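You operate a simulated robot arm through the tools that you are given. There is no shell and no other tool.

The job below is to be done with a simulated robot arm. You get a single attempt, and the scene is never put back.

JOB
Try the red stop on the empty arm: start it turning, stop it, release, reset, let the count run out.
Fine: Set the turns dial to 4 first. The arm ends upright; lower it to the HOME mark.

The check looks at the end state, three seconds after you hand in, the way a careful person would. Anything else that was tipped, shoved, dropped, spilled or broken makes it a failure.

ROBOT AND FRAMES
A 6-joint arm with a four-finger gripper, fixed in place. Base frame: the origin is at the foot of the arm, x ahead of it, y to its left, z up. Lengths are in mm, angles in degrees, forces in N, time in s.
With the tool pointing down near the work surface it reaches from about 160 to 480 mm from the base axis. Its first joint turns from -166.0 to 166.0 degrees. Payload 3.43 kg.
Tool frame: the origin (TCP) lies between the finger pads and is the grasp point; the fingertips stand 30 mm ahead of it; z points along the fingers, y is the line along which they close. The gripper opens to 120 mm. The gripper's body begins 85 mm behind the TCP.
Orientation is that of the tool frame in the base frame, as a unit quaternion [w, x, y, z]. With the fingers straight down and closing along the base's y, the tool's x points along the base's -x, its y along +y and its z along -z.

CONTROLS
- The arm moves only by the tool move_arm. Its argument "steps" is a list of rows, each a list of 3 entries, a list of its own where there are three numbers: the turn, a rotation vector about the base's x, y, z in degrees, then the shift along the base's x, y, z in mm, then the closure, from 0 (fully open) to 1 (shut). In form: [[[wx, wy, wz], [tx, ty, tz], gripper], ...]. A call has 1 to 20 rows; each row is the pose to reach, as a shift and turn from the pose commanded when the call began. Each row takes 0.2 s and may step no farther than 50 mm and 8.6 degrees from the row before; otherwise, or with a gripper value out of range, the whole call is refused. A pose out of reach is approached as far as the arm can. The call stops where the force on the tool passes 70 N (or 10 N more than at its start, if that is more) or the arm is blocked; 0.2 s more then pass. Each finger halts on what it meets, pressing with about 32 N; the grip force reading is that of the motor and also rises with nothing between the fingers. The clock runs only during rows and for 0.2 s after the last one: add rows that repeat a pose to give the fingers time. The reply holds the time, the measured pose of the TCP, the force on the tool along the base axes, the opening and the grip force, in the units named above and with some noise, with the torque about the TCP (base axes, N m) and any sound that the robot's microphone picked up.
- Cameras (640 x 400 px; columns grow to the right, rows downward): "scene" is fixed at [400.9, 500.4, 1477.1]; the picture's right is [-0.90, -0.43, 0.00], its down [-0.18, 0.38, -0.91] and it looks along [0.39, -0.82, -0.42] (base axes); focal length 245 px, centre (320, 200). "wrist" rides on the gripper at [71, -17, -121] in the tool frame; the picture's right is [0.23, 0.97, 0.00], its down [-0.81, 0.19, -0.55] and it looks along [-0.54, 0.13, 0.83] (tool axes); focal length 275 px, centre (320, 200). There is no depth. A picture from a camera that has moved, and an enlarged one, comes with that camera's place and axes in the base frame and with its lens.
- camera(camera): a new picture of that camera. No time passes.
- slide_trunk(by): slides the trunk up (or, below 0, down) by that many mm; the arm rides with it, the base frame stays. It gives what a move gives, with no picture.
- enlarge(camera, box): a new picture of the part [left, top, right, bottom] of that camera's present view, enlarged. No time passes.
- sign_off(): hands the job in; it is judged then, once.

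Places have to be worked out from the pictures, the camera data and where the tool is seen. Open the gripper and draw the arm clear of the work before you hand the job in, unless the task says otherwise.

The tools are called after "Request:" as name(argument=value, ...) on one line, values as JSON. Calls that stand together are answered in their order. move_arm: Moves the arm, as the interface text tells. Its arguments: {"type":"object","properties":{"steps":{"type":"array","items":{"type":"array"}}},"required":["steps"]} The other tools are called the same way: slide_trunk (by) slides the trunk up or down; camera (camera) takes a picture; enlarge (camera, box) takes an enlarged picture of a part of a camera's view; sign_off () hands the job in.

At the start:

```text
clock: 0.0
ee_pos: [423.2, -57.0, 1380.4]
ee_rot: [0.0, 0.001, 1.0, 0.0]
wrist_force: [0.2, -0.3, -0.3]
moment: [-0.02, 0.04, -0.04]
grip_width: 119.9
gripper_force: 0.1
trunk travel left (down, up): [-325.0, 115.0]
```

scene: 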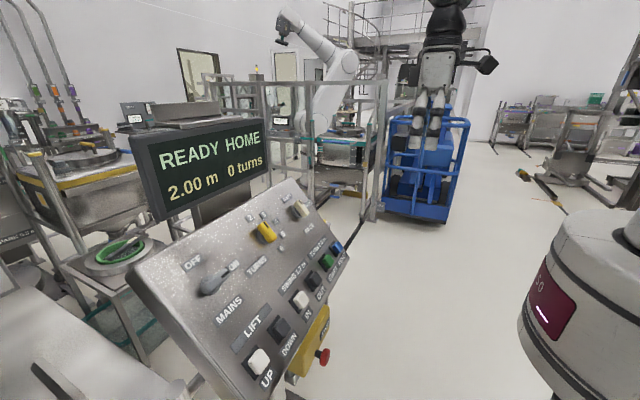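
wrist: 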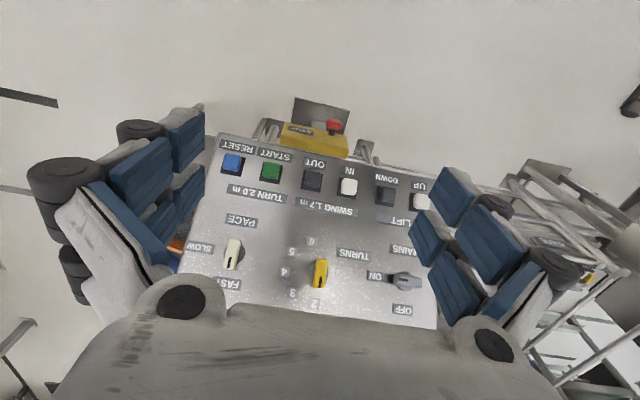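

I start by looking closely at the panel, the display and the red stop in both views.

Request:
enlarge(camera="scene", box=[120, 170, 360, 400])

Request:
enlarge(camera="wrist", box=[170, 80, 450, 340])

Request:
enlarge(camera="scene", box=[260, 0, 500, 230])

Request:
enlarge(camera="wrist", box=[240, 80, 400, 180])

```text
1.74 times, centred on (240, 285) of scene
camera zoom: at [400.9, 500.4, 1477.1], right [-0.9, -0.43, 0.0], down [-0.18, 0.38, -0.91], along [0.39, -0.82, -0.42], focal length 426 px, centre (459, 52)
```

zoom: 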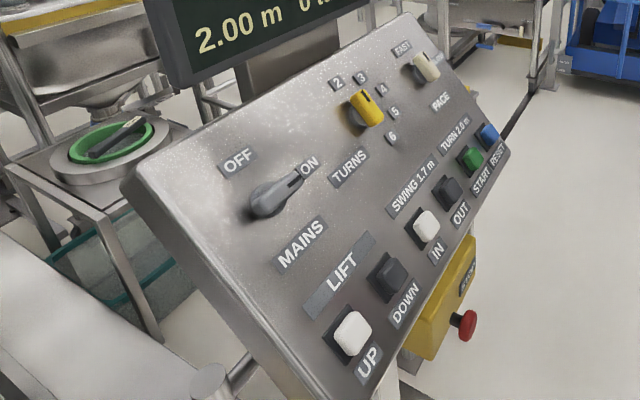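

```text
1.54 times, centred on (310, 210) of wrist
camera zoom: at [353.2, -74.4, 1499.3], right [-0.23, 0.97, 0.0], down [0.81, 0.19, 0.55], along [0.54, 0.13, -0.83], focal length 424 px, centre (335, 185)
```

zoom: 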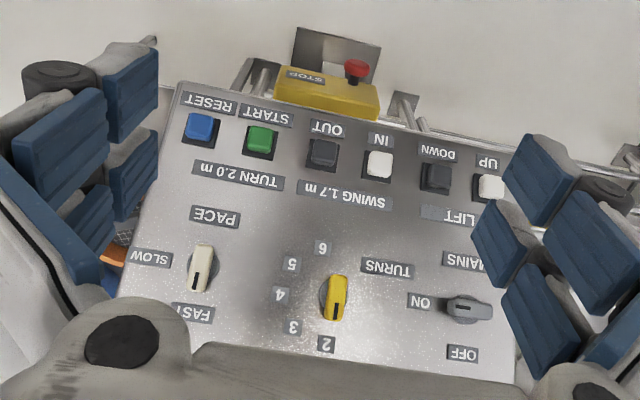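

```text
1.74 times, centred on (380, 115) of scene
camera zoom: at [400.9, 500.4, 1477.1], right [-0.9, -0.43, 0.0], down [-0.18, 0.38, -0.91], along [0.39, -0.82, -0.42], focal length 426 px, centre (216, 348)
```

zoom: 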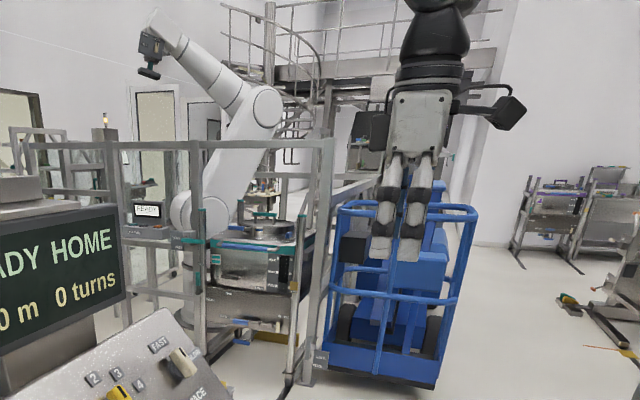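

```text
4.00 times, centred on (320, 130) of wrist
camera zoom: at [353.2, -74.4, 1499.3], right [-0.23, 0.97, 0.0], down [0.81, 0.19, 0.55], along [0.54, 0.13, -0.83], focal length 1101 px, centre (320, 480)
```

zoom: 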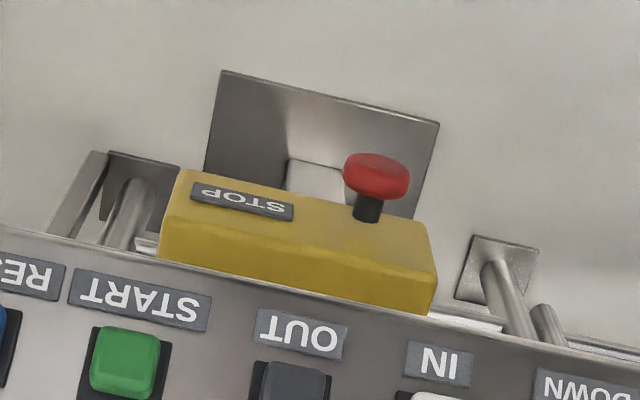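

I triangulate from both pictures: panel sloped about 53° facing the robot, button row near x≈668, z≈936 (START y≈-115, UP y≈255), TURNS dial near (792, 30, 1102), red stop near (612, 31, 670) pointing at the robot. I tilt the tool in place so it faces the panel, closing nothing yet.

Request:
move_arm(steps=[[[0, -8, 0], [0, 0, 0], 0], [[0, -16, 0], [0, 0, 0], 0], [[0, -24, 0], [0, 0, 0], 0], [[0, -32, 0], [0, 0, 0], 0], [[0, -40, 0], [0, 0, 0], 0], [[0, -48, 0], [0, 0, 0], 0], [[0, -53, 0], [0, 0, 0], 0]])

Request:
camera(camera="wrist")

Request:
camera(camera="scene")

```text
clock: 1.6
ee_pos: [444.5, -61.4, 1391.9]
ee_rot: [0.429, -0.004, 0.903, 0.007]
wrist_force: [0.7, -0.1, 1.0]
moment: [0.04, 0.04, -0.04]
grip_width: 119.9
gripper_force: 0.1
out of reach, approached as far as the arm can: row 6, 7
trunk travel left (down, up): [-325.0, 115.0]
```

```text
taken
camera wrist: at [307.7, -79.8, 1411.1], right [-0.16, 0.97, -0.17], down [0.08, 0.18, 0.98], along [0.98, 0.14, -0.11], focal length 275 px, centre (320, 200)
```

wrist: 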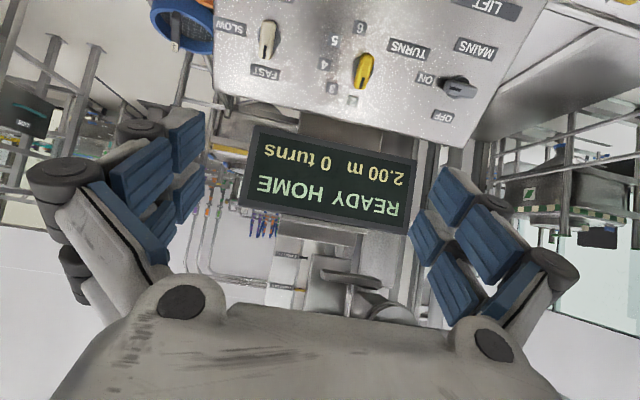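

```text
taken
```

scene: 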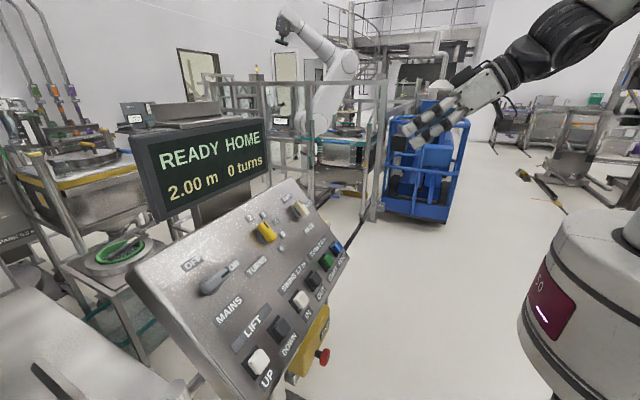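

The tilt nearly completed (≈51°) with a small shift since the wrist is too close in. Display reads READY HOME, 2.00 m, 0 turns. The panel plane is about 450 mm away from the TCP, so I slide the trunk down 200 to bring the panel within easier reach.

Request:
slide_trunk(by=-200)

Request:
camera(camera="scene")

Request:
camera(camera="wrist")

```text
clock: 3.8
ee_pos: [445.3, -59.5, 1191.1]
ee_rot: [0.43, -0.002, 0.903, 0.007]
wrist_force: [-1.2, -0.2, 0.5]
moment: [0.06, -0.01, 0.01]
grip_width: 120.0
gripper_force: 0.1
trunk travel left (down, up): [-125.0, 315.0]
```

```text
taken
```

scene: 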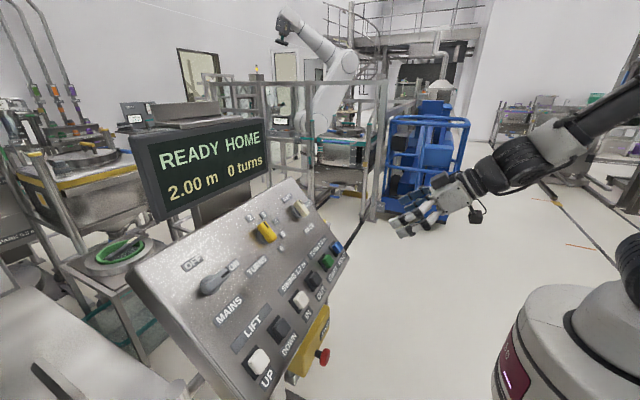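

```text
taken
camera wrist: at [307.5, -79.2, 1211.7], right [-0.15, 0.97, -0.17], down [0.08, 0.18, 0.98], along [0.98, 0.14, -0.11], focal length 275 px, centre (320, 200)
```

wrist: 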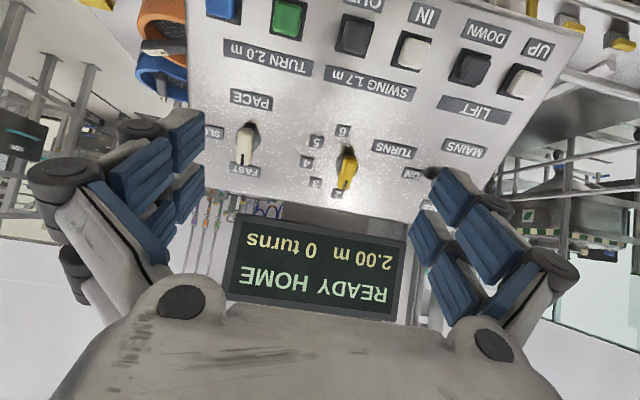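

The trunk and arm moved as expected and the panel is in clear view. I enlarge the dial area to read the knob pointers and numerals.

Request:
enlarge(camera="wrist", box=[200, 90, 440, 230])

Request:
enlarge(camera="scene", box=[240, 190, 350, 260])

Request:
enlarge(camera="wrist", box=[300, 110, 400, 220])

Request:
enlarge(camera="scene", box=[280, 330, 350, 390])

```text
2.67 times, centred on (320, 160) of wrist
camera zoom: at [307.5, -79.2, 1211.7], right [-0.15, 0.97, -0.17], down [0.08, 0.18, 0.98], along [0.98, 0.14, -0.11], focal length 734 px, centre (320, 307)
```

zoom: 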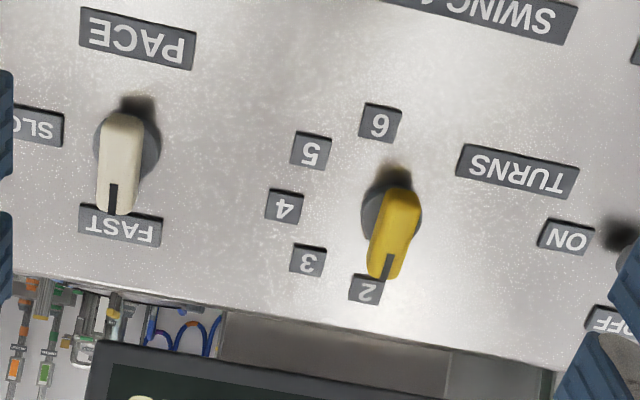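

```text
5.71 times, centred on (295, 225) of scene
camera zoom: at [400.9, 500.4, 1477.1], right [-0.9, -0.43, 0.0], down [-0.18, 0.38, -0.91], along [0.39, -0.82, -0.42], focal length 1400 px, centre (463, 57)
```

zoom: 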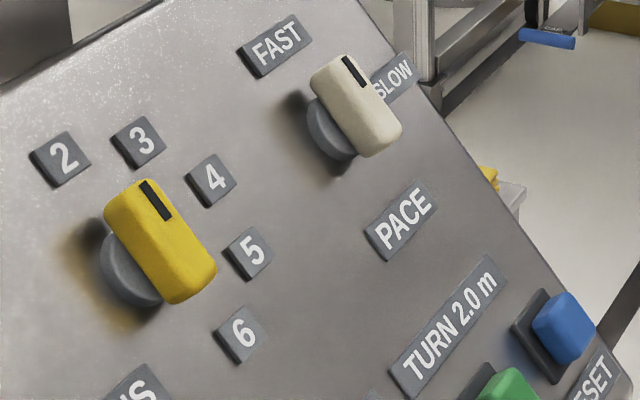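

```text
3.64 times, centred on (350, 165) of wrist
camera zoom: at [307.5, -79.2, 1211.7], right [-0.15, 0.97, -0.17], down [0.08, 0.18, 0.98], along [0.98, 0.14, -0.11], focal length 1001 px, centre (211, 327)
```

zoom: 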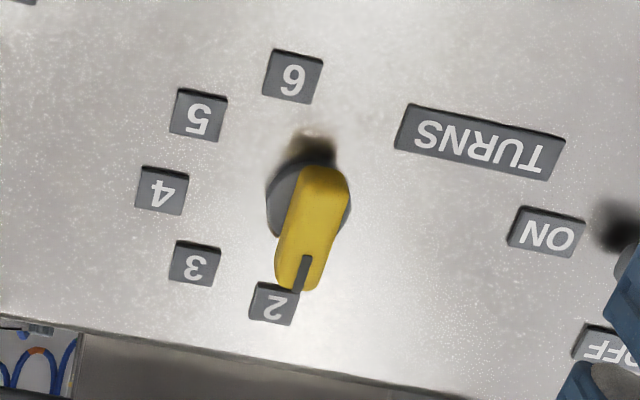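

```text
6.67 times, centred on (315, 360) of scene
camera zoom: at [400.9, 500.4, 1477.1], right [-0.9, -0.43, 0.0], down [-0.18, 0.38, -0.91], along [0.39, -0.82, -0.42], focal length 1633 px, centre (353, -867)
```

zoom: 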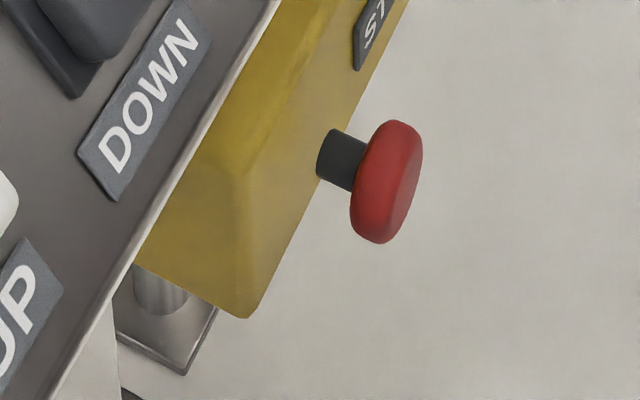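

Pointer is on 2; numerals run 2 (straight up-slope), 3, 4, 5, 6 clockwise in about 40° steps, so 4 is about 80° clockwise. Panel slope refines to ≈50°, dial foot ≈(807, 31, 1085) and its bar top stands ≈26 mm proud. I move partway toward a stand-off point in front of the dial and check what the commanded pose is.

Request:
move_arm(steps=[[[0, 0, 0], [40, 15, 0], 0], [[0, 0, 0], [80, 30, 0], 0], [[0, 0, 0], [120, 45, 0], 0]])

```text
clock: 4.6
ee_pos: [564.3, -14.3, 1190.1]
ee_rot: [0.43, -0.002, 0.903, 0.007]
wrist_force: [0.4, 0.3, 0.2]
moment: [0.01, 0.01, 0.01]
grip_width: 119.8
gripper_force: 0.1
trunk travel left (down, up): [-125.0, 315.0]
```

It moved exactly relative to the achieved pose. I continue to the stand-off point at about (691, 32, 1185), about 110 mm off the dial, trimming the tilt to 50°.

Request:
move_arm(steps=[[[0, 0.9, -0.6], [42, 15, -2], 0], [[0, 0.9, -0.6], [84, 30, -4], 0], [[0, 0.9, -0.6], [127, 46, -5], 0], [[0, 0.9, -0.6], [127, 46, -5], 0]])

Request:
camera(camera="wrist")

Request:
camera(camera="scene")

```text
clock: 5.6
ee_pos: [691.7, 28.7, 1188.5]
ee_rot: [0.423, 0.003, 0.906, 0.005]
wrist_force: [-0.2, -0.7, 0.7]
moment: [-0.02, -0.02, 0.04]
grip_width: 120.1
gripper_force: 0.0
out of reach, approached as far as the arm can: row 2
trunk travel left (down, up): [-125.0, 315.0]
```

```text
taken
camera wrist: at [553.5, 11.7, 1209.0], right [-0.15, 0.97, -0.17], down [0.1, 0.18, 0.98], along [0.98, 0.13, -0.12], focal length 275 px, centre (320, 200)
```

wrist: 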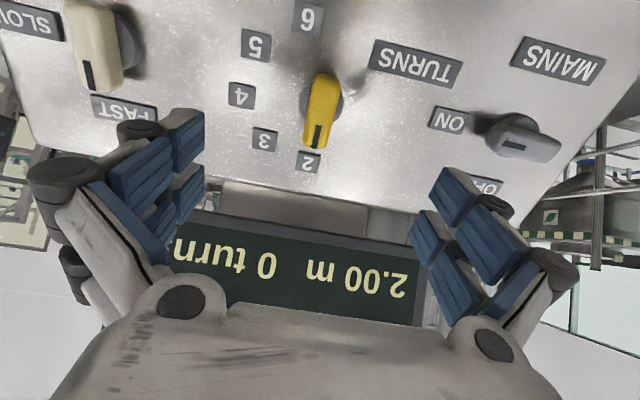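

```text
taken
```

scene: 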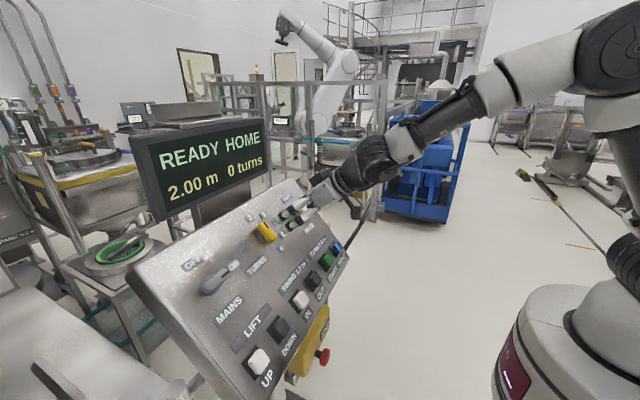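

At the stand-off (691.7, 28.7, 1188.5). I enlarge the dial here to refine its position before closing in.

Request:
enlarge(camera="wrist", box=[230, 0, 410, 180])

Request:
enlarge(camera="scene", box=[235, 170, 345, 260])

```text
2.22 times, centred on (320, 90) of wrist
camera zoom: at [553.5, 11.7, 1209.0], right [-0.15, 0.97, -0.17], down [0.1, 0.18, 0.98], along [0.98, 0.13, -0.12], focal length 612 px, centre (320, 444)
```

zoom: 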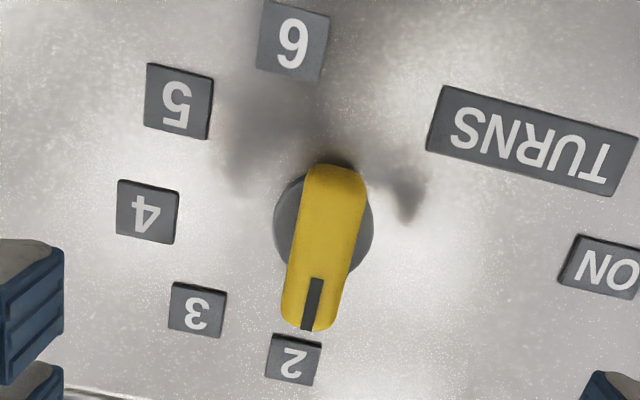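

```text
4.44 times, centred on (290, 215) of scene
camera zoom: at [400.9, 500.4, 1477.1], right [-0.9, -0.43, 0.0], down [-0.18, 0.38, -0.91], along [0.39, -0.82, -0.42], focal length 1088 px, centre (453, 133)
```

zoom: 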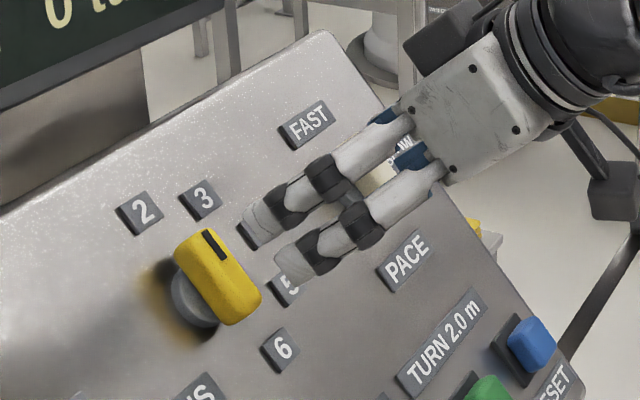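

Dial axis ≈ y 30, u-centre consistent with foot (≈806, 30, 1085); label angles fit 0/40/80/120/160°, so 4 is 80° clockwise. I rehearse the 80° roll in free air here to be sure the wrist can do it, then roll back.

Request:
move_arm(steps=[[[6.13, 0, -5.14], [0, 0, 0], 0], [[12.26, 0, -10.28], [0, 0, 0], 0], [[18.39, 0, -15.42], [0, 0, 0], 0], [[24.52, 0, -20.57], [0, 0, 0], 0], [[30.64, 0, -25.71], [0, 0, 0], 0], [[36.77, 0, -30.85], [0, 0, 0], 0], [[42.9, 0, -35.99], [0, 0, 0], 0], [[49.03, 0, -41.13], [0, 0, 0], 0], [[55.16, 0, -46.27], [0, 0, 0], 0], [[61.28, 0, -51.42], [0, 0, 0], 0]])

```text
clock: 7.8
ee_pos: [691.3, 31.5, 1188.2]
ee_rot: [0.325, 0.586, 0.69, 0.275]
wrist_force: [0.0, 0.6, 0.2]
moment: [-0.02, 0.01, 0.03]
grip_width: 120.1
gripper_force: 0.0
trunk travel left (down, up): [-125.0, 315.0]
```

The roll is free of limits. I roll back while moving in to about 40 mm short of the grip pose, narrowing the fingers partly so they stay near the dial.

Request:
move_arm(steps=[[[-6.13, 0, 5.14], [0, 0, 0], 0.1], [[-12.26, 0, 10.28], [0, 0, 0], 0.2], [[-18.39, 0, 15.42], [0, 0, 0], 0.3], [[-24.52, 0, 20.57], [0, 0, 0], 0.4], [[-30.64, 0, 25.71], [0, 0, 0], 0.4], [[-36.77, 0, 30.85], [0, 0, 0], 0.4], [[-42.9, 0, 35.99], [10, 0, -10], 0.4], [[-49.03, 0, 41.13], [20, 0, -20], 0.4], [[-55.16, 0, 46.27], [35, 0, -35], 0.4], [[-61.28, 0, 51.42], [50.8, 0, -51.2], 0.4], [[-61.28, 0, 51.42], [50.8, 0, -51.2], 0.4]])

Request:
camera(camera="wrist")

Request:
enlarge(camera="scene", box=[235, 170, 345, 260])

```text
clock: 10.2
ee_pos: [741.1, 28.9, 1137.0]
ee_rot: [0.424, 0.002, 0.906, 0.004]
wrist_force: [-0.2, 0.2, 0.4]
moment: [0.02, 0.03, 0.02]
grip_width: 71.5
gripper_force: 0.0
trunk travel left (down, up): [-125.0, 315.0]
```

```text
taken
camera wrist: at [604.4, 11.5, 1157.8], right [-0.15, 0.97, -0.17], down [0.1, 0.18, 0.98], along [0.98, 0.13, -0.12], focal length 275 px, centre (320, 200)
```

wrist: 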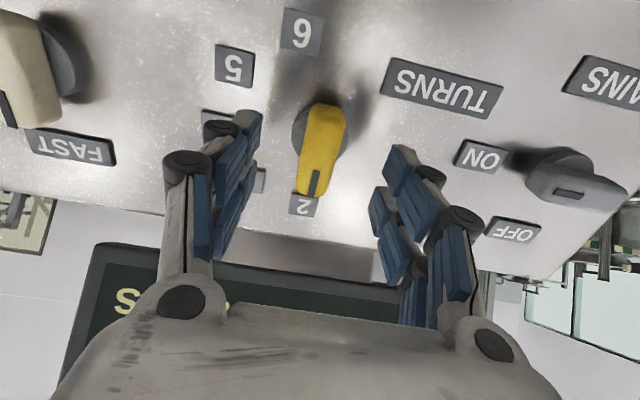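

```text
4.44 times, centred on (290, 215) of scene
camera zoom: at [400.9, 500.4, 1477.1], right [-0.9, -0.43, 0.0], down [-0.18, 0.38, -0.91], along [0.39, -0.82, -0.42], focal length 1088 px, centre (453, 133)
```

zoom: 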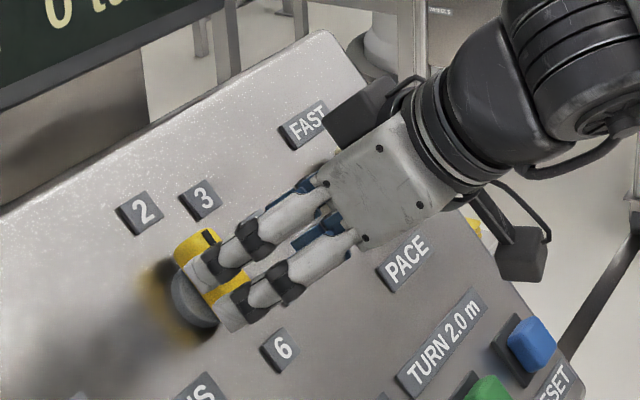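

Fingers straddle the bar with lateral error under 1 mm. I advance the remaining ~40 mm along the tool axis with fingers open, then close on the bar.

Request:
move_arm(steps=[[[0, 0, 0], [10, 0.2, -7.5], 0.4], [[0, 0, 0], [20, 0.4, -15], 0.4], [[0, 0, 0], [26, 0.5, -19.6], 0.4], [[0, 0, 0], [32, 0.5, -24.2], 0.4], [[0, 0, 0], [32, 0.5, -24.2], 0.4]])

Request:
camera(camera="wrist")

Request:
enlarge(camera="scene", box=[235, 170, 345, 260])

```text
clock: 11.4
ee_pos: [775.5, 30.5, 1111.2]
ee_rot: [0.423, 0.003, 0.906, 0.004]
wrist_force: [0.3, -0.1, 0.1]
moment: [-0.02, 0.0, 0.0]
grip_width: 72.0
gripper_force: 0.1
trunk travel left (down, up): [-125.0, 315.0]
```

```text
taken
camera wrist: at [638.1, 12.5, 1133.1], right [-0.15, 0.97, -0.17], down [0.1, 0.18, 0.98], along [0.98, 0.13, -0.12], focal length 275 px, centre (320, 200)
```

wrist: 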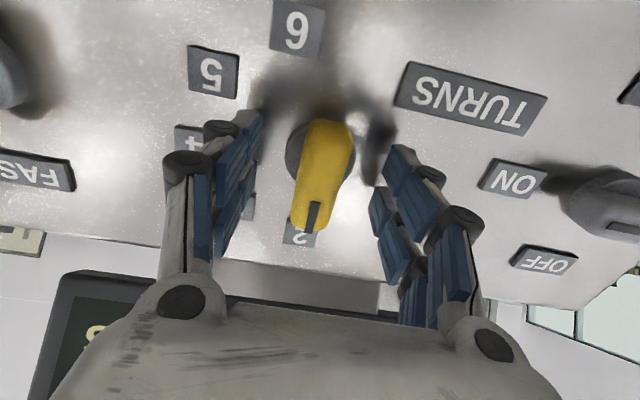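

```text
4.44 times, centred on (290, 215) of scene
camera zoom: at [400.9, 500.4, 1477.1], right [-0.9, -0.43, 0.0], down [-0.18, 0.38, -0.91], along [0.39, -0.82, -0.42], focal length 1088 px, centre (453, 133)
```

zoom: 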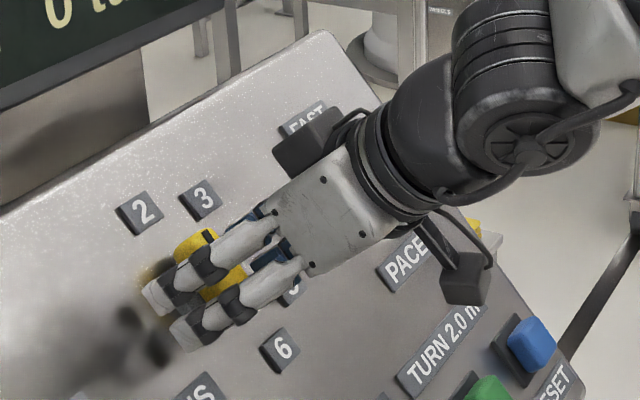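

Fingers flank the bar near the panel with no contact force. I close on it.

Request:
move_arm(steps=[[[0, 0, 0], [0, 0, 0], 0.7], [[0, 0, 0], [0, 0, 0], 0.8], [[0, 0, 0], [0, 0, 0], 0.9], [[0, 0, 0], [0, 0, 0], 0.95], [[0, 0, 0], [0, 0, 0], 0.95]])

Request:
camera(camera="wrist")

```text
clock: 12.6
ee_pos: [774.3, 29.7, 1112.3]
ee_rot: [0.423, 0.003, 0.906, 0.004]
wrist_force: [0.5, -1.1, 0.0]
moment: [-0.07, 0.12, -0.03]
grip_width: 24.1
gripper_force: 31.0
trunk travel left (down, up): [-125.0, 315.0]
```

```text
taken
camera wrist: at [638.0, 12.3, 1133.0], right [-0.15, 0.98, -0.17], down [0.1, 0.18, 0.98], along [0.98, 0.13, -0.12], focal length 275 px, centre (320, 200)
```

wrist: 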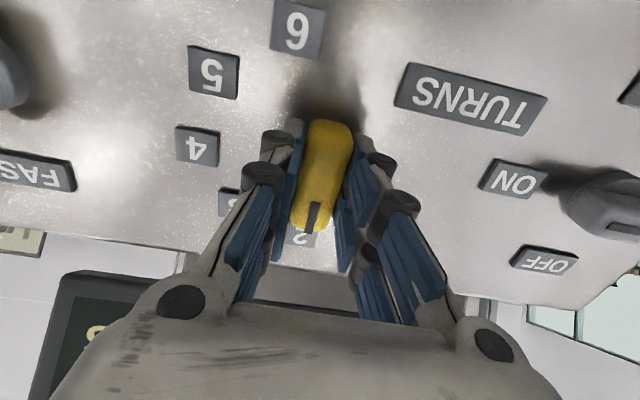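

The bar is gripped at 24 mm opening with 31 N and little side force. I turn 80° clockwise (seen by the operator) about the panel normal.

Request:
move_arm(steps=[[[6.13, 0, -5.14], [0, 0, 0], 0.95], [[12.26, 0, -10.28], [0, 0, 0], 0.95], [[18.39, 0, -15.42], [0, 0, 0], 0.95], [[24.52, 0, -20.57], [0, 0, 0], 0.95], [[30.64, 0, -25.71], [0, 0, 0], 0.95], [[36.77, 0, -30.85], [0, 0, 0], 0.95], [[42.9, 0, -35.99], [0, 0, 0], 0.95], [[49.03, 0, -41.13], [0, 0, 0], 0.95], [[55.16, 0, -46.27], [0, 0, 0], 0.95], [[61.28, 0, -51.42], [0, 0, 0], 0.95], [[61.28, 0, -51.42], [0, 0, 0], 0.95]])

Request:
camera(camera="wrist")

Request:
camera(camera="scene")

```text
clock: 15.0
ee_pos: [772.7, 28.7, 1111.5]
ee_rot: [0.324, 0.587, 0.69, 0.274]
wrist_force: [-2.6, -16.8, -9.2]
moment: [0.05, 0.22, 0.14]
grip_width: 23.8
gripper_force: 45.3
trunk travel left (down, up): [-125.0, 315.0]
```

```text
taken
camera wrist: at [664.7, 95.7, 1164.9], right [0.59, 0.39, 0.71], down [-0.22, -0.77, 0.6], along [0.78, -0.51, -0.37], focal length 275 px, centre (320, 200)
```

wrist: 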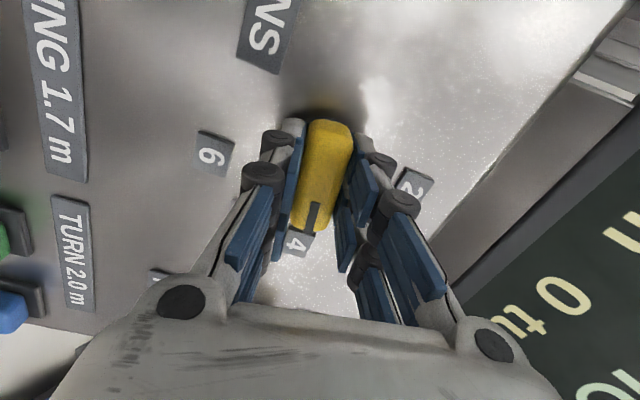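

```text
taken
```

scene: 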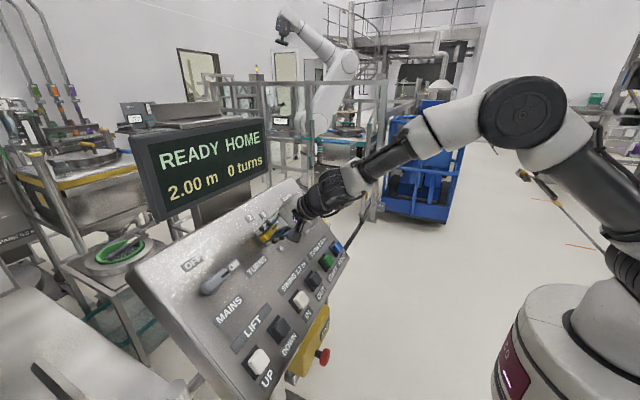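

The pointer sits on 4. I open the fingers and back straight out along the tool axis about 100 mm.

Request:
move_arm(steps=[[[0, 0, 0], [0, 0, 0], 0.7], [[0, 0, 0], [0, 0, 0], 0.5], [[0, 0, 0], [0, 0, 0], 0.4], [[0, 0, 0], [-10, 0, 8.4], 0.4], [[0, 0, 0], [-30, 0, 25], 0.4], [[0, 0, 0], [-55, 0, 46], 0.4], [[0, 0, 0], [-80, 0, 67], 0.4]])

Request:
camera(camera="wrist")

Request:
enlarge(camera="scene", box=[120, 110, 360, 260])

```text
clock: 16.6
ee_pos: [693.6, 28.9, 1181.0]
ee_rot: [0.325, 0.584, 0.691, 0.275]
wrist_force: [1.2, 0.0, -0.9]
moment: [0.02, 0.02, -0.01]
grip_width: 72.3
gripper_force: 0.1
trunk travel left (down, up): [-125.0, 315.0]
```

```text
taken
camera wrist: at [583.1, 96.2, 1233.8], right [0.59, 0.39, 0.71], down [-0.22, -0.77, 0.6], along [0.78, -0.51, -0.37], focal length 275 px, centre (320, 200)
```

wrist: 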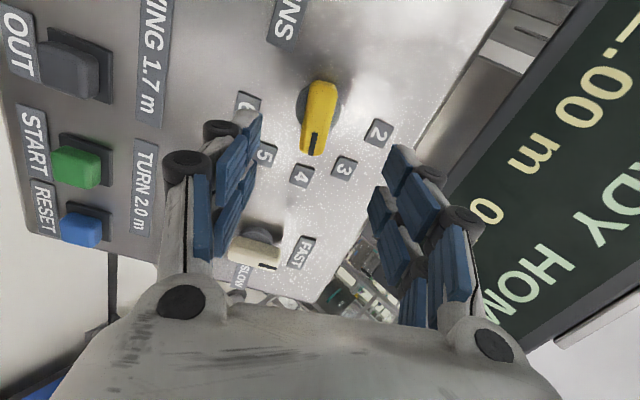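

```text
2.67 times, centred on (240, 185) of scene
camera zoom: at [400.9, 500.4, 1477.1], right [-0.9, -0.43, 0.0], down [-0.18, 0.38, -0.91], along [0.39, -0.82, -0.42], focal length 653 px, centre (533, 240)
```

zoom: 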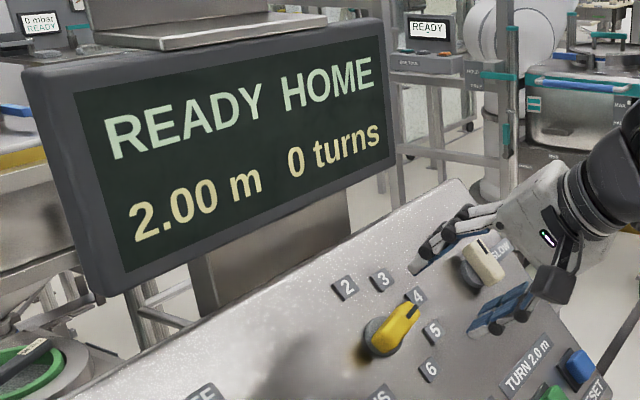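

Dial clearly reads 4; the display still shows READY HOME 2.00 m 0 turns. I roll the wrist back, close the fingers, retreat and go down in front of the panel to look at the red stop from near.

Request:
move_arm(steps=[[[-6.13, 0, 5.14], [-20, 0, 0], 0.5], [[-12.26, 0, 10.28], [-45, 0, -3], 0.6], [[-18.39, 0, 15.42], [-70, 0, -8], 0.7], [[-24.52, 0, 20.57], [-100, 0, -15], 0.8], [[-30.64, 0, 25.71], [-130, 0, -25], 0.9], [[-36.77, 0, 30.85], [-155, 0, -50], 1], [[-42.9, 0, 35.99], [-180, 0, -85], 1], [[-49.03, 0, 41.13], [-205, 0, -120], 1], [[-55.16, 0, 46.27], [-225, 0, -160], 1], [[-61.28, 0, 51.42], [-240, 0, -200], 1]])

Request:
camera(camera="wrist")

Request:
camera(camera="scene")

```text
clock: 18.8
ee_pos: [473.7, 29.9, 974.6]
ee_rot: [0.424, 0.001, 0.906, 0.005]
wrist_force: [0.5, 0.0, 0.0]
moment: [0.0, 0.0, 0.01]
grip_width: 0.2
gripper_force: 31.4
out of reach, approached as far as the arm can: row 9, 10
trunk travel left (down, up): [-125.0, 315.0]
```

```text
taken
camera wrist: at [336.8, 12.7, 994.9], right [-0.15, 0.97, -0.17], down [0.1, 0.18, 0.98], along [0.98, 0.13, -0.12], focal length 275 px, centre (320, 200)
```

wrist: 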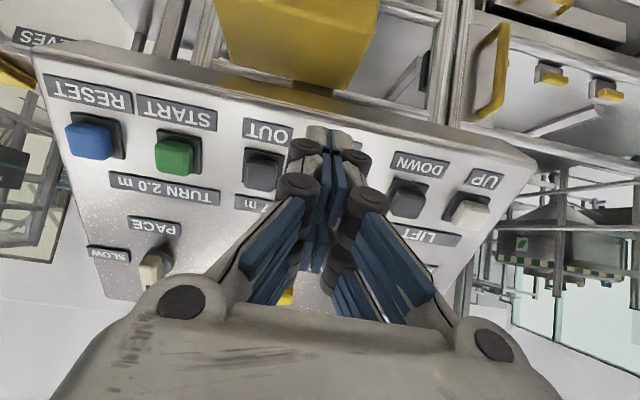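

```text
taken
```

scene: 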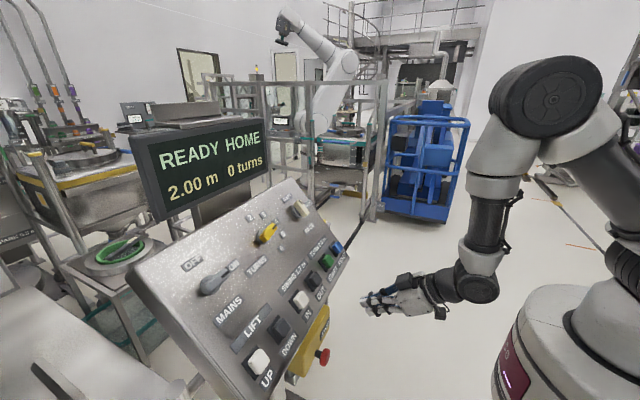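

The arm can't come in closer than about x=474 at this tilt, so I lower the trunk its remaining travel; the path below is clear (the stop head is ~140 mm ahead in x).

Request:
slide_trunk(by=-120)

Request:
camera(camera="wrist")

Request:
camera(camera="scene")

```text
clock: 20.3
ee_pos: [473.6, 30.2, 852.9]
ee_rot: [0.423, 0.002, 0.906, 0.004]
wrist_force: [-0.8, 0.2, -0.7]
moment: [-0.01, 0.0, 0.01]
grip_width: 0.1
gripper_force: 32.0
trunk travel left (down, up): [-5.0, 435.0]
```

```text
taken
camera wrist: at [336.3, 12.7, 875.6], right [-0.15, 0.97, -0.17], down [0.1, 0.18, 0.98], along [0.98, 0.13, -0.12], focal length 275 px, centre (320, 200)
```

wrist: 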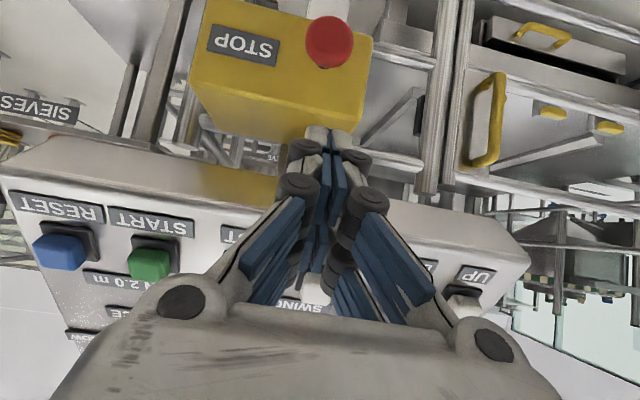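

```text
taken
```

scene: 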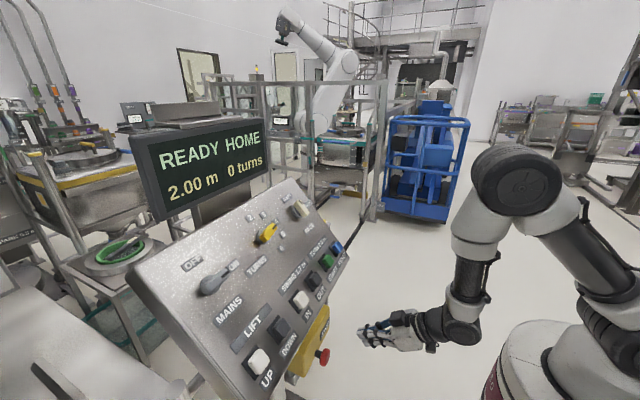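

Request:
enlarge(camera="wrist", box=[180, 0, 400, 150])

Request:
enlarge(camera="wrist", box=[0, 170, 240, 320])

```text
2.67 times, centred on (290, 75) of wrist
camera zoom: at [336.3, 12.7, 875.6], right [-0.15, 0.97, -0.17], down [0.1, 0.18, 0.98], along [0.98, 0.13, -0.12], focal length 734 px, centre (400, 533)
```

zoom: 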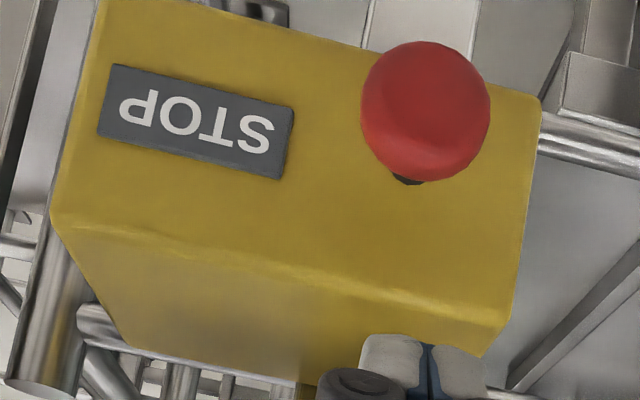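

```text
2.67 times, centred on (120, 245) of wrist
camera zoom: at [336.3, 12.7, 875.6], right [-0.15, 0.97, -0.17], down [0.1, 0.18, 0.98], along [0.98, 0.13, -0.12], focal length 734 px, centre (853, 80)
```

zoom: 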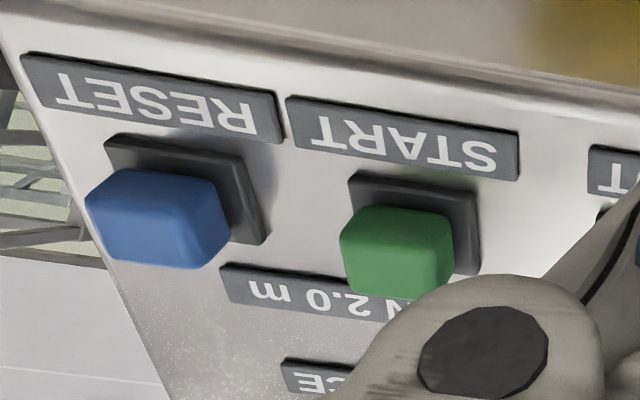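

The STOP box front face works out vertical (x≈653), so the mushroom axis is along −x with head centre ≈(612, 31, 671). I enlarge the scene around START/RESET and the other buttons to pin their positions.

Request:
enlarge(camera="scene", box=[270, 230, 360, 300])

Request:
enlarge(camera="scene", box=[230, 290, 330, 390])

```text
5.71 times, centred on (315, 265) of scene
camera zoom: at [400.9, 500.4, 1477.1], right [-0.9, -0.43, 0.0], down [-0.18, 0.38, -0.91], along [0.39, -0.82, -0.42], focal length 1400 px, centre (349, -171)
```

zoom: 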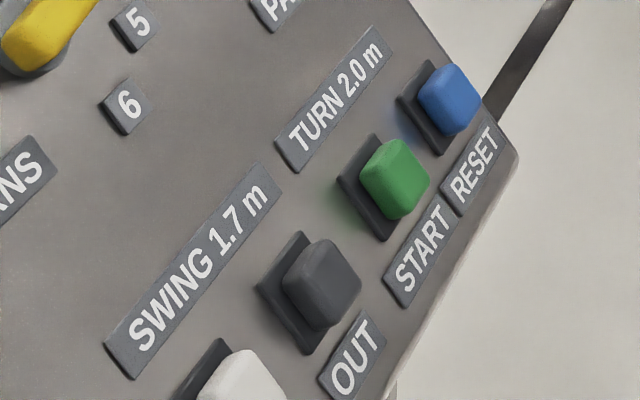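

```text
4.00 times, centred on (280, 340) of scene
camera zoom: at [400.9, 500.4, 1477.1], right [-0.9, -0.43, 0.0], down [-0.18, 0.38, -0.91], along [0.39, -0.82, -0.42], focal length 980 px, centre (480, -360)
```

zoom: 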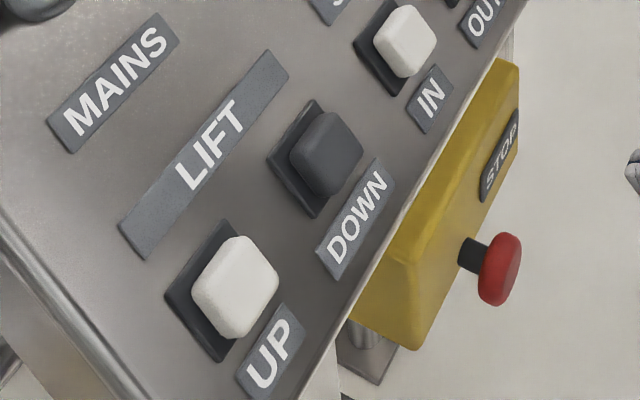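

Button faces (≈22 mm proud): START (657,-114,941), RESET (658,-198,942), OUT y≈-15, IN y≈73, DOWN y≈168, UP y≈255. Before starting anything I rehearse the stop approach: move to the pre-press pose in front of the mushroom with closed fingers.

Request:
move_arm(steps=[[[0, 0, 0], [20, 0, -40], 1], [[0, 0, 0], [40, 0, -80], 1], [[0, 0, 0], [55, 0.5, -120], 1], [[0, 0, 0], [62, 1, -162], 1], [[0, 0, 0], [62, 1, -162], 1]])

Request:
camera(camera="wrist")

Request:
camera(camera="scene")

```text
clock: 21.5
ee_pos: [535.7, 32.3, 692.6]
ee_rot: [0.423, 0.003, 0.906, 0.005]
wrist_force: [0.0, 0.2, 0.4]
moment: [0.02, -0.02, -0.02]
grip_width: 0.0
gripper_force: 32.6
trunk travel left (down, up): [-5.0, 435.0]
```

```text
taken
camera wrist: at [399.5, 14.5, 713.6], right [-0.15, 0.98, -0.17], down [0.1, 0.18, 0.98], along [0.98, 0.13, -0.12], focal length 275 px, centre (320, 200)
```

wrist: 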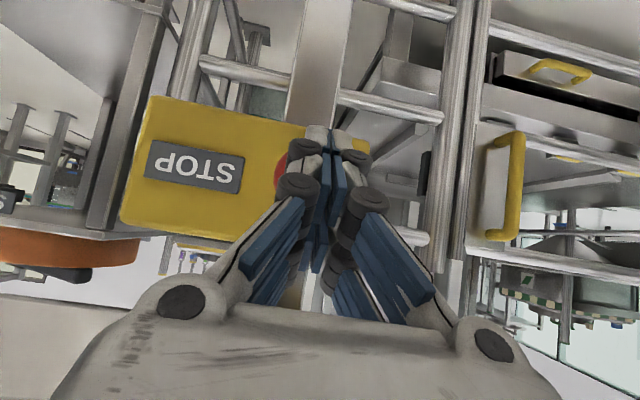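

```text
taken
```

scene: 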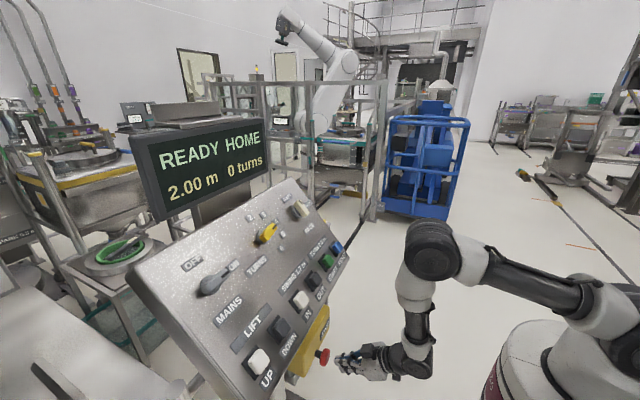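

The pre-press pose is reachable, with the mushroom exactly behind the fingertips as predicted. Now I go by the reverse path to a hover 40 mm off START.

Request:
move_arm(steps=[[[0, 0, 0], [0, -18, 40], 1], [[0, 0, 0], [2, -36, 80], 1], [[0, 0, 0], [4, -54, 120], 1], [[0, 0, 0], [8, -72, 160], 1], [[0, 0, 0], [16, -90, 198], 1], [[0, 0, 0], [28, -110, 235], 1], [[0, 0, 0], [46, -130, 265], 1], [[0, 0, 0], [67.5, -145.5, 294], 1], [[0, 0, 0], [67.5, -145.5, 294], 1]])

Request:
camera(camera="wrist")

Request:
enlarge(camera="scene", box=[250, 190, 400, 300])

```text
clock: 23.5
ee_pos: [602.7, -115.6, 987.0]
ee_rot: [0.422, 0.003, 0.907, 0.004]
wrist_force: [-0.1, 0.0, 0.0]
moment: [-0.01, -0.01, 0.01]
grip_width: 0.0
gripper_force: 32.3
trunk travel left (down, up): [-5.0, 435.0]
```

```text
taken
camera wrist: at [465.0, -132.7, 1008.1], right [-0.15, 0.98, -0.17], down [0.1, 0.18, 0.98], along [0.98, 0.13, -0.12], focal length 275 px, centre (320, 200)
```

wrist: 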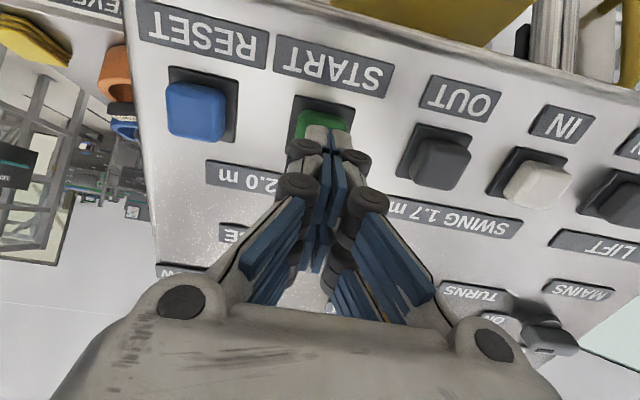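

```text
3.64 times, centred on (325, 245) of scene
camera zoom: at [400.9, 500.4, 1477.1], right [-0.9, -0.43, 0.0], down [-0.18, 0.38, -0.91], along [0.39, -0.82, -0.42], focal length 891 px, centre (302, 36)
```

zoom: 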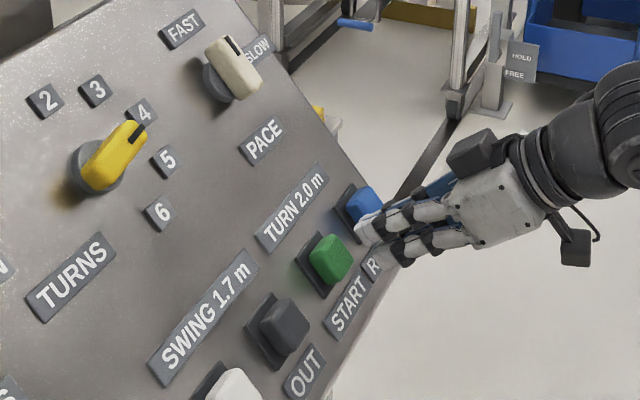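

Hover is right over START (its edge shows just around the fingertips). I press along the tool axis in small steps and look at the display right away.

Request:
move_arm(steps=[[[0, 0, 0], [15.3, 1, -12.9], 1], [[0, 0, 0], [25, 1, -21], 1], [[0, 0, 0], [30.6, 1, -25.7], 1], [[0, 0, 0], [33.7, 1, -28.3], 1]])

Request:
camera(camera="scene")

Request:
camera(camera="wrist")

```text
clock: 24.5
ee_pos: [636.3, -115.0, 958.8]
ee_rot: [0.423, 0.003, 0.906, 0.004]
wrist_force: [-1.3, 0.9, 3.0]
moment: [-0.01, -0.02, 0.02]
grip_width: 5.9
gripper_force: 33.5
trunk travel left (down, up): [-5.0, 435.0]
heard: click
```

```text
taken
```

scene: 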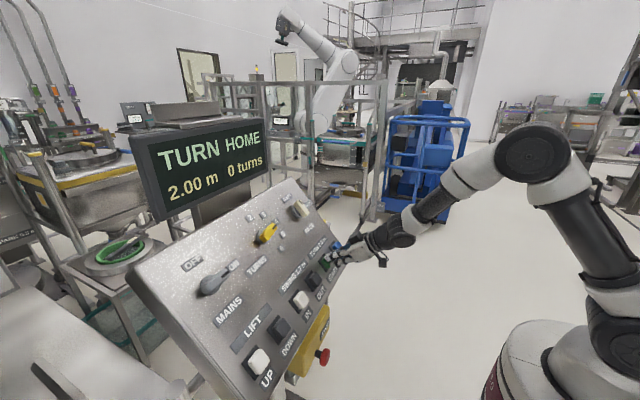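

```text
taken
camera wrist: at [499.5, -131.5, 980.0], right [-0.15, 0.97, -0.17], down [0.1, 0.18, 0.98], along [0.98, 0.13, -0.12], focal length 275 px, centre (320, 200)
```

wrist: 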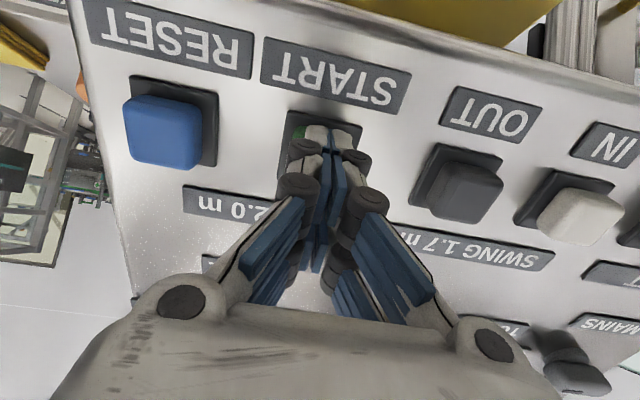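

Click heard and the display now shows TURN. I hurry along the rehearsed path to the pre-press pose in front of the red stop.

Request:
move_arm(steps=[[[0, 0, 0], [-33, 0, 28], 1], [[0, 0, 0], [-55, 15, 0], 1], [[0, 0, 0], [-72, 35, -28], 1], [[0, 0, 0], [-84, 55, -65], 1], [[0, 0, 0], [-92, 75, -105], 1], [[0, 0, 0], [-96, 93, -145], 1], [[0, 0, 0], [-98, 111, -185], 1], [[0, 0, 0], [-100, 129, -225], 1], [[0, 0, 0], [-98, 146, -268], 1]])

Request:
camera(camera="scene")

```text
clock: 26.5
ee_pos: [540.2, 32.9, 692.7]
ee_rot: [0.422, 0.004, 0.906, 0.004]
wrist_force: [-0.2, 0.4, -0.1]
moment: [0.04, 0.01, 0.04]
grip_width: 0.0
gripper_force: 33.4
trunk travel left (down, up): [-5.0, 435.0]
```

```text
taken
```

scene: 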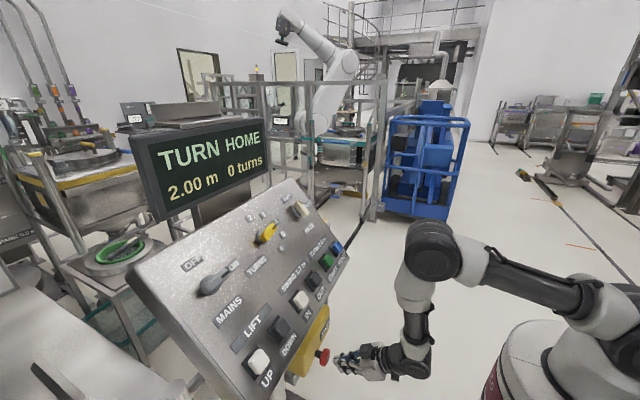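

Display shows TURN but still 0 turns; I hold position one second and look again to be sure it is really moving before stopping it.

Request:
move_arm(steps=[[[0, 0, 0], [0, 0, 0], 1], [[0, 0, 0], [0, 0, 0], 1], [[0, 0, 0], [0, 0, 0], 1]])

Request:
camera(camera="scene")

Request:
camera(camera="wrist")

```text
clock: 27.3
ee_pos: [539.8, 33.8, 692.5]
ee_rot: [0.422, 0.003, 0.906, 0.004]
wrist_force: [-0.5, -0.4, -0.1]
moment: [-0.02, -0.04, -0.02]
grip_width: 0.1
gripper_force: 33.5
trunk travel left (down, up): [-5.0, 435.0]
```

```text
taken
```

scene: 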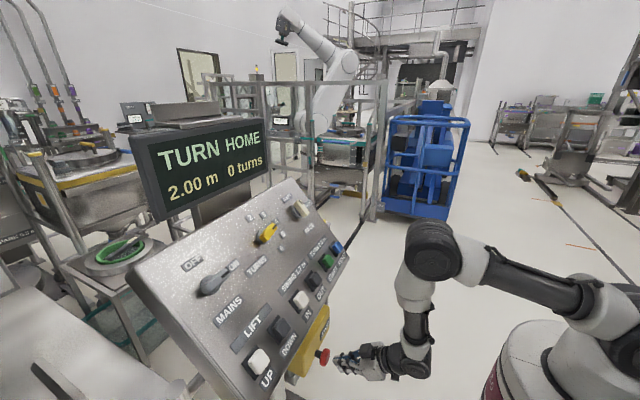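

```text
taken
camera wrist: at [403.1, 15.9, 713.5], right [-0.15, 0.97, -0.17], down [0.1, 0.18, 0.98], along [0.98, 0.13, -0.12], focal length 275 px, centre (320, 200)
```

wrist: 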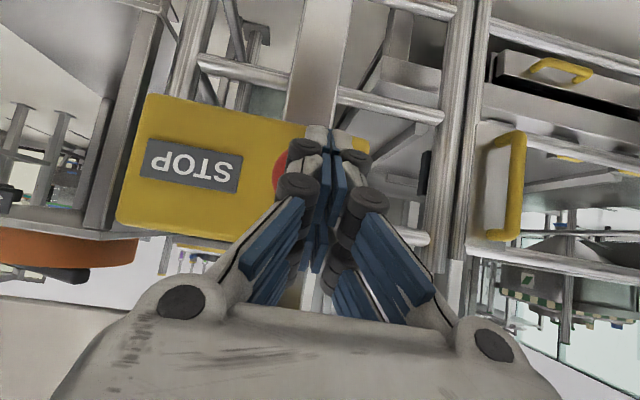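

Count is still 0 and the state TURN, so there is ample time; I wait another second and check the display once more.

Request:
move_arm(steps=[[[0, 0, 0], [0, -1, 0], 1], [[0, 0, 0], [0, -1, 0], 1], [[0, 0, 0], [0, -1, 0], 1], [[0, 0, 0], [0, -1, 0], 1]])

Request:
enlarge(camera="scene", box=[120, 110, 300, 230])

Request:
enlarge(camera="scene", box=[250, 0, 640, 240])

```text
clock: 28.3
ee_pos: [540.6, 31.8, 690.9]
ee_rot: [0.423, 0.003, 0.906, 0.004]
wrist_force: [0.2, 0.2, 0.1]
moment: [0.01, -0.01, 0.01]
grip_width: 0.0
gripper_force: 33.5
trunk travel left (down, up): [-5.0, 435.0]
```

```text
3.33 times, centred on (210, 170) of scene
camera zoom: at [400.9, 500.4, 1477.1], right [-0.9, -0.43, 0.0], down [-0.18, 0.38, -0.91], along [0.39, -0.82, -0.42], focal length 816 px, centre (687, 300)
```

zoom: 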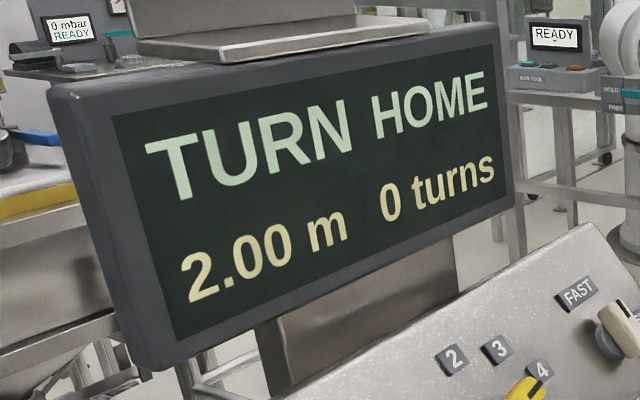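

```text
1.64 times, centred on (445, 120) of scene
camera zoom: at [400.9, 500.4, 1477.1], right [-0.9, -0.43, 0.0], down [-0.18, 0.38, -0.91], along [0.39, -0.82, -0.42], focal length 402 px, centre (115, 331)
```

zoom: 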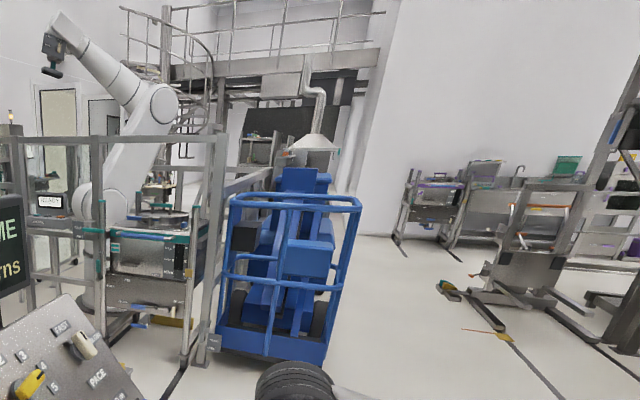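

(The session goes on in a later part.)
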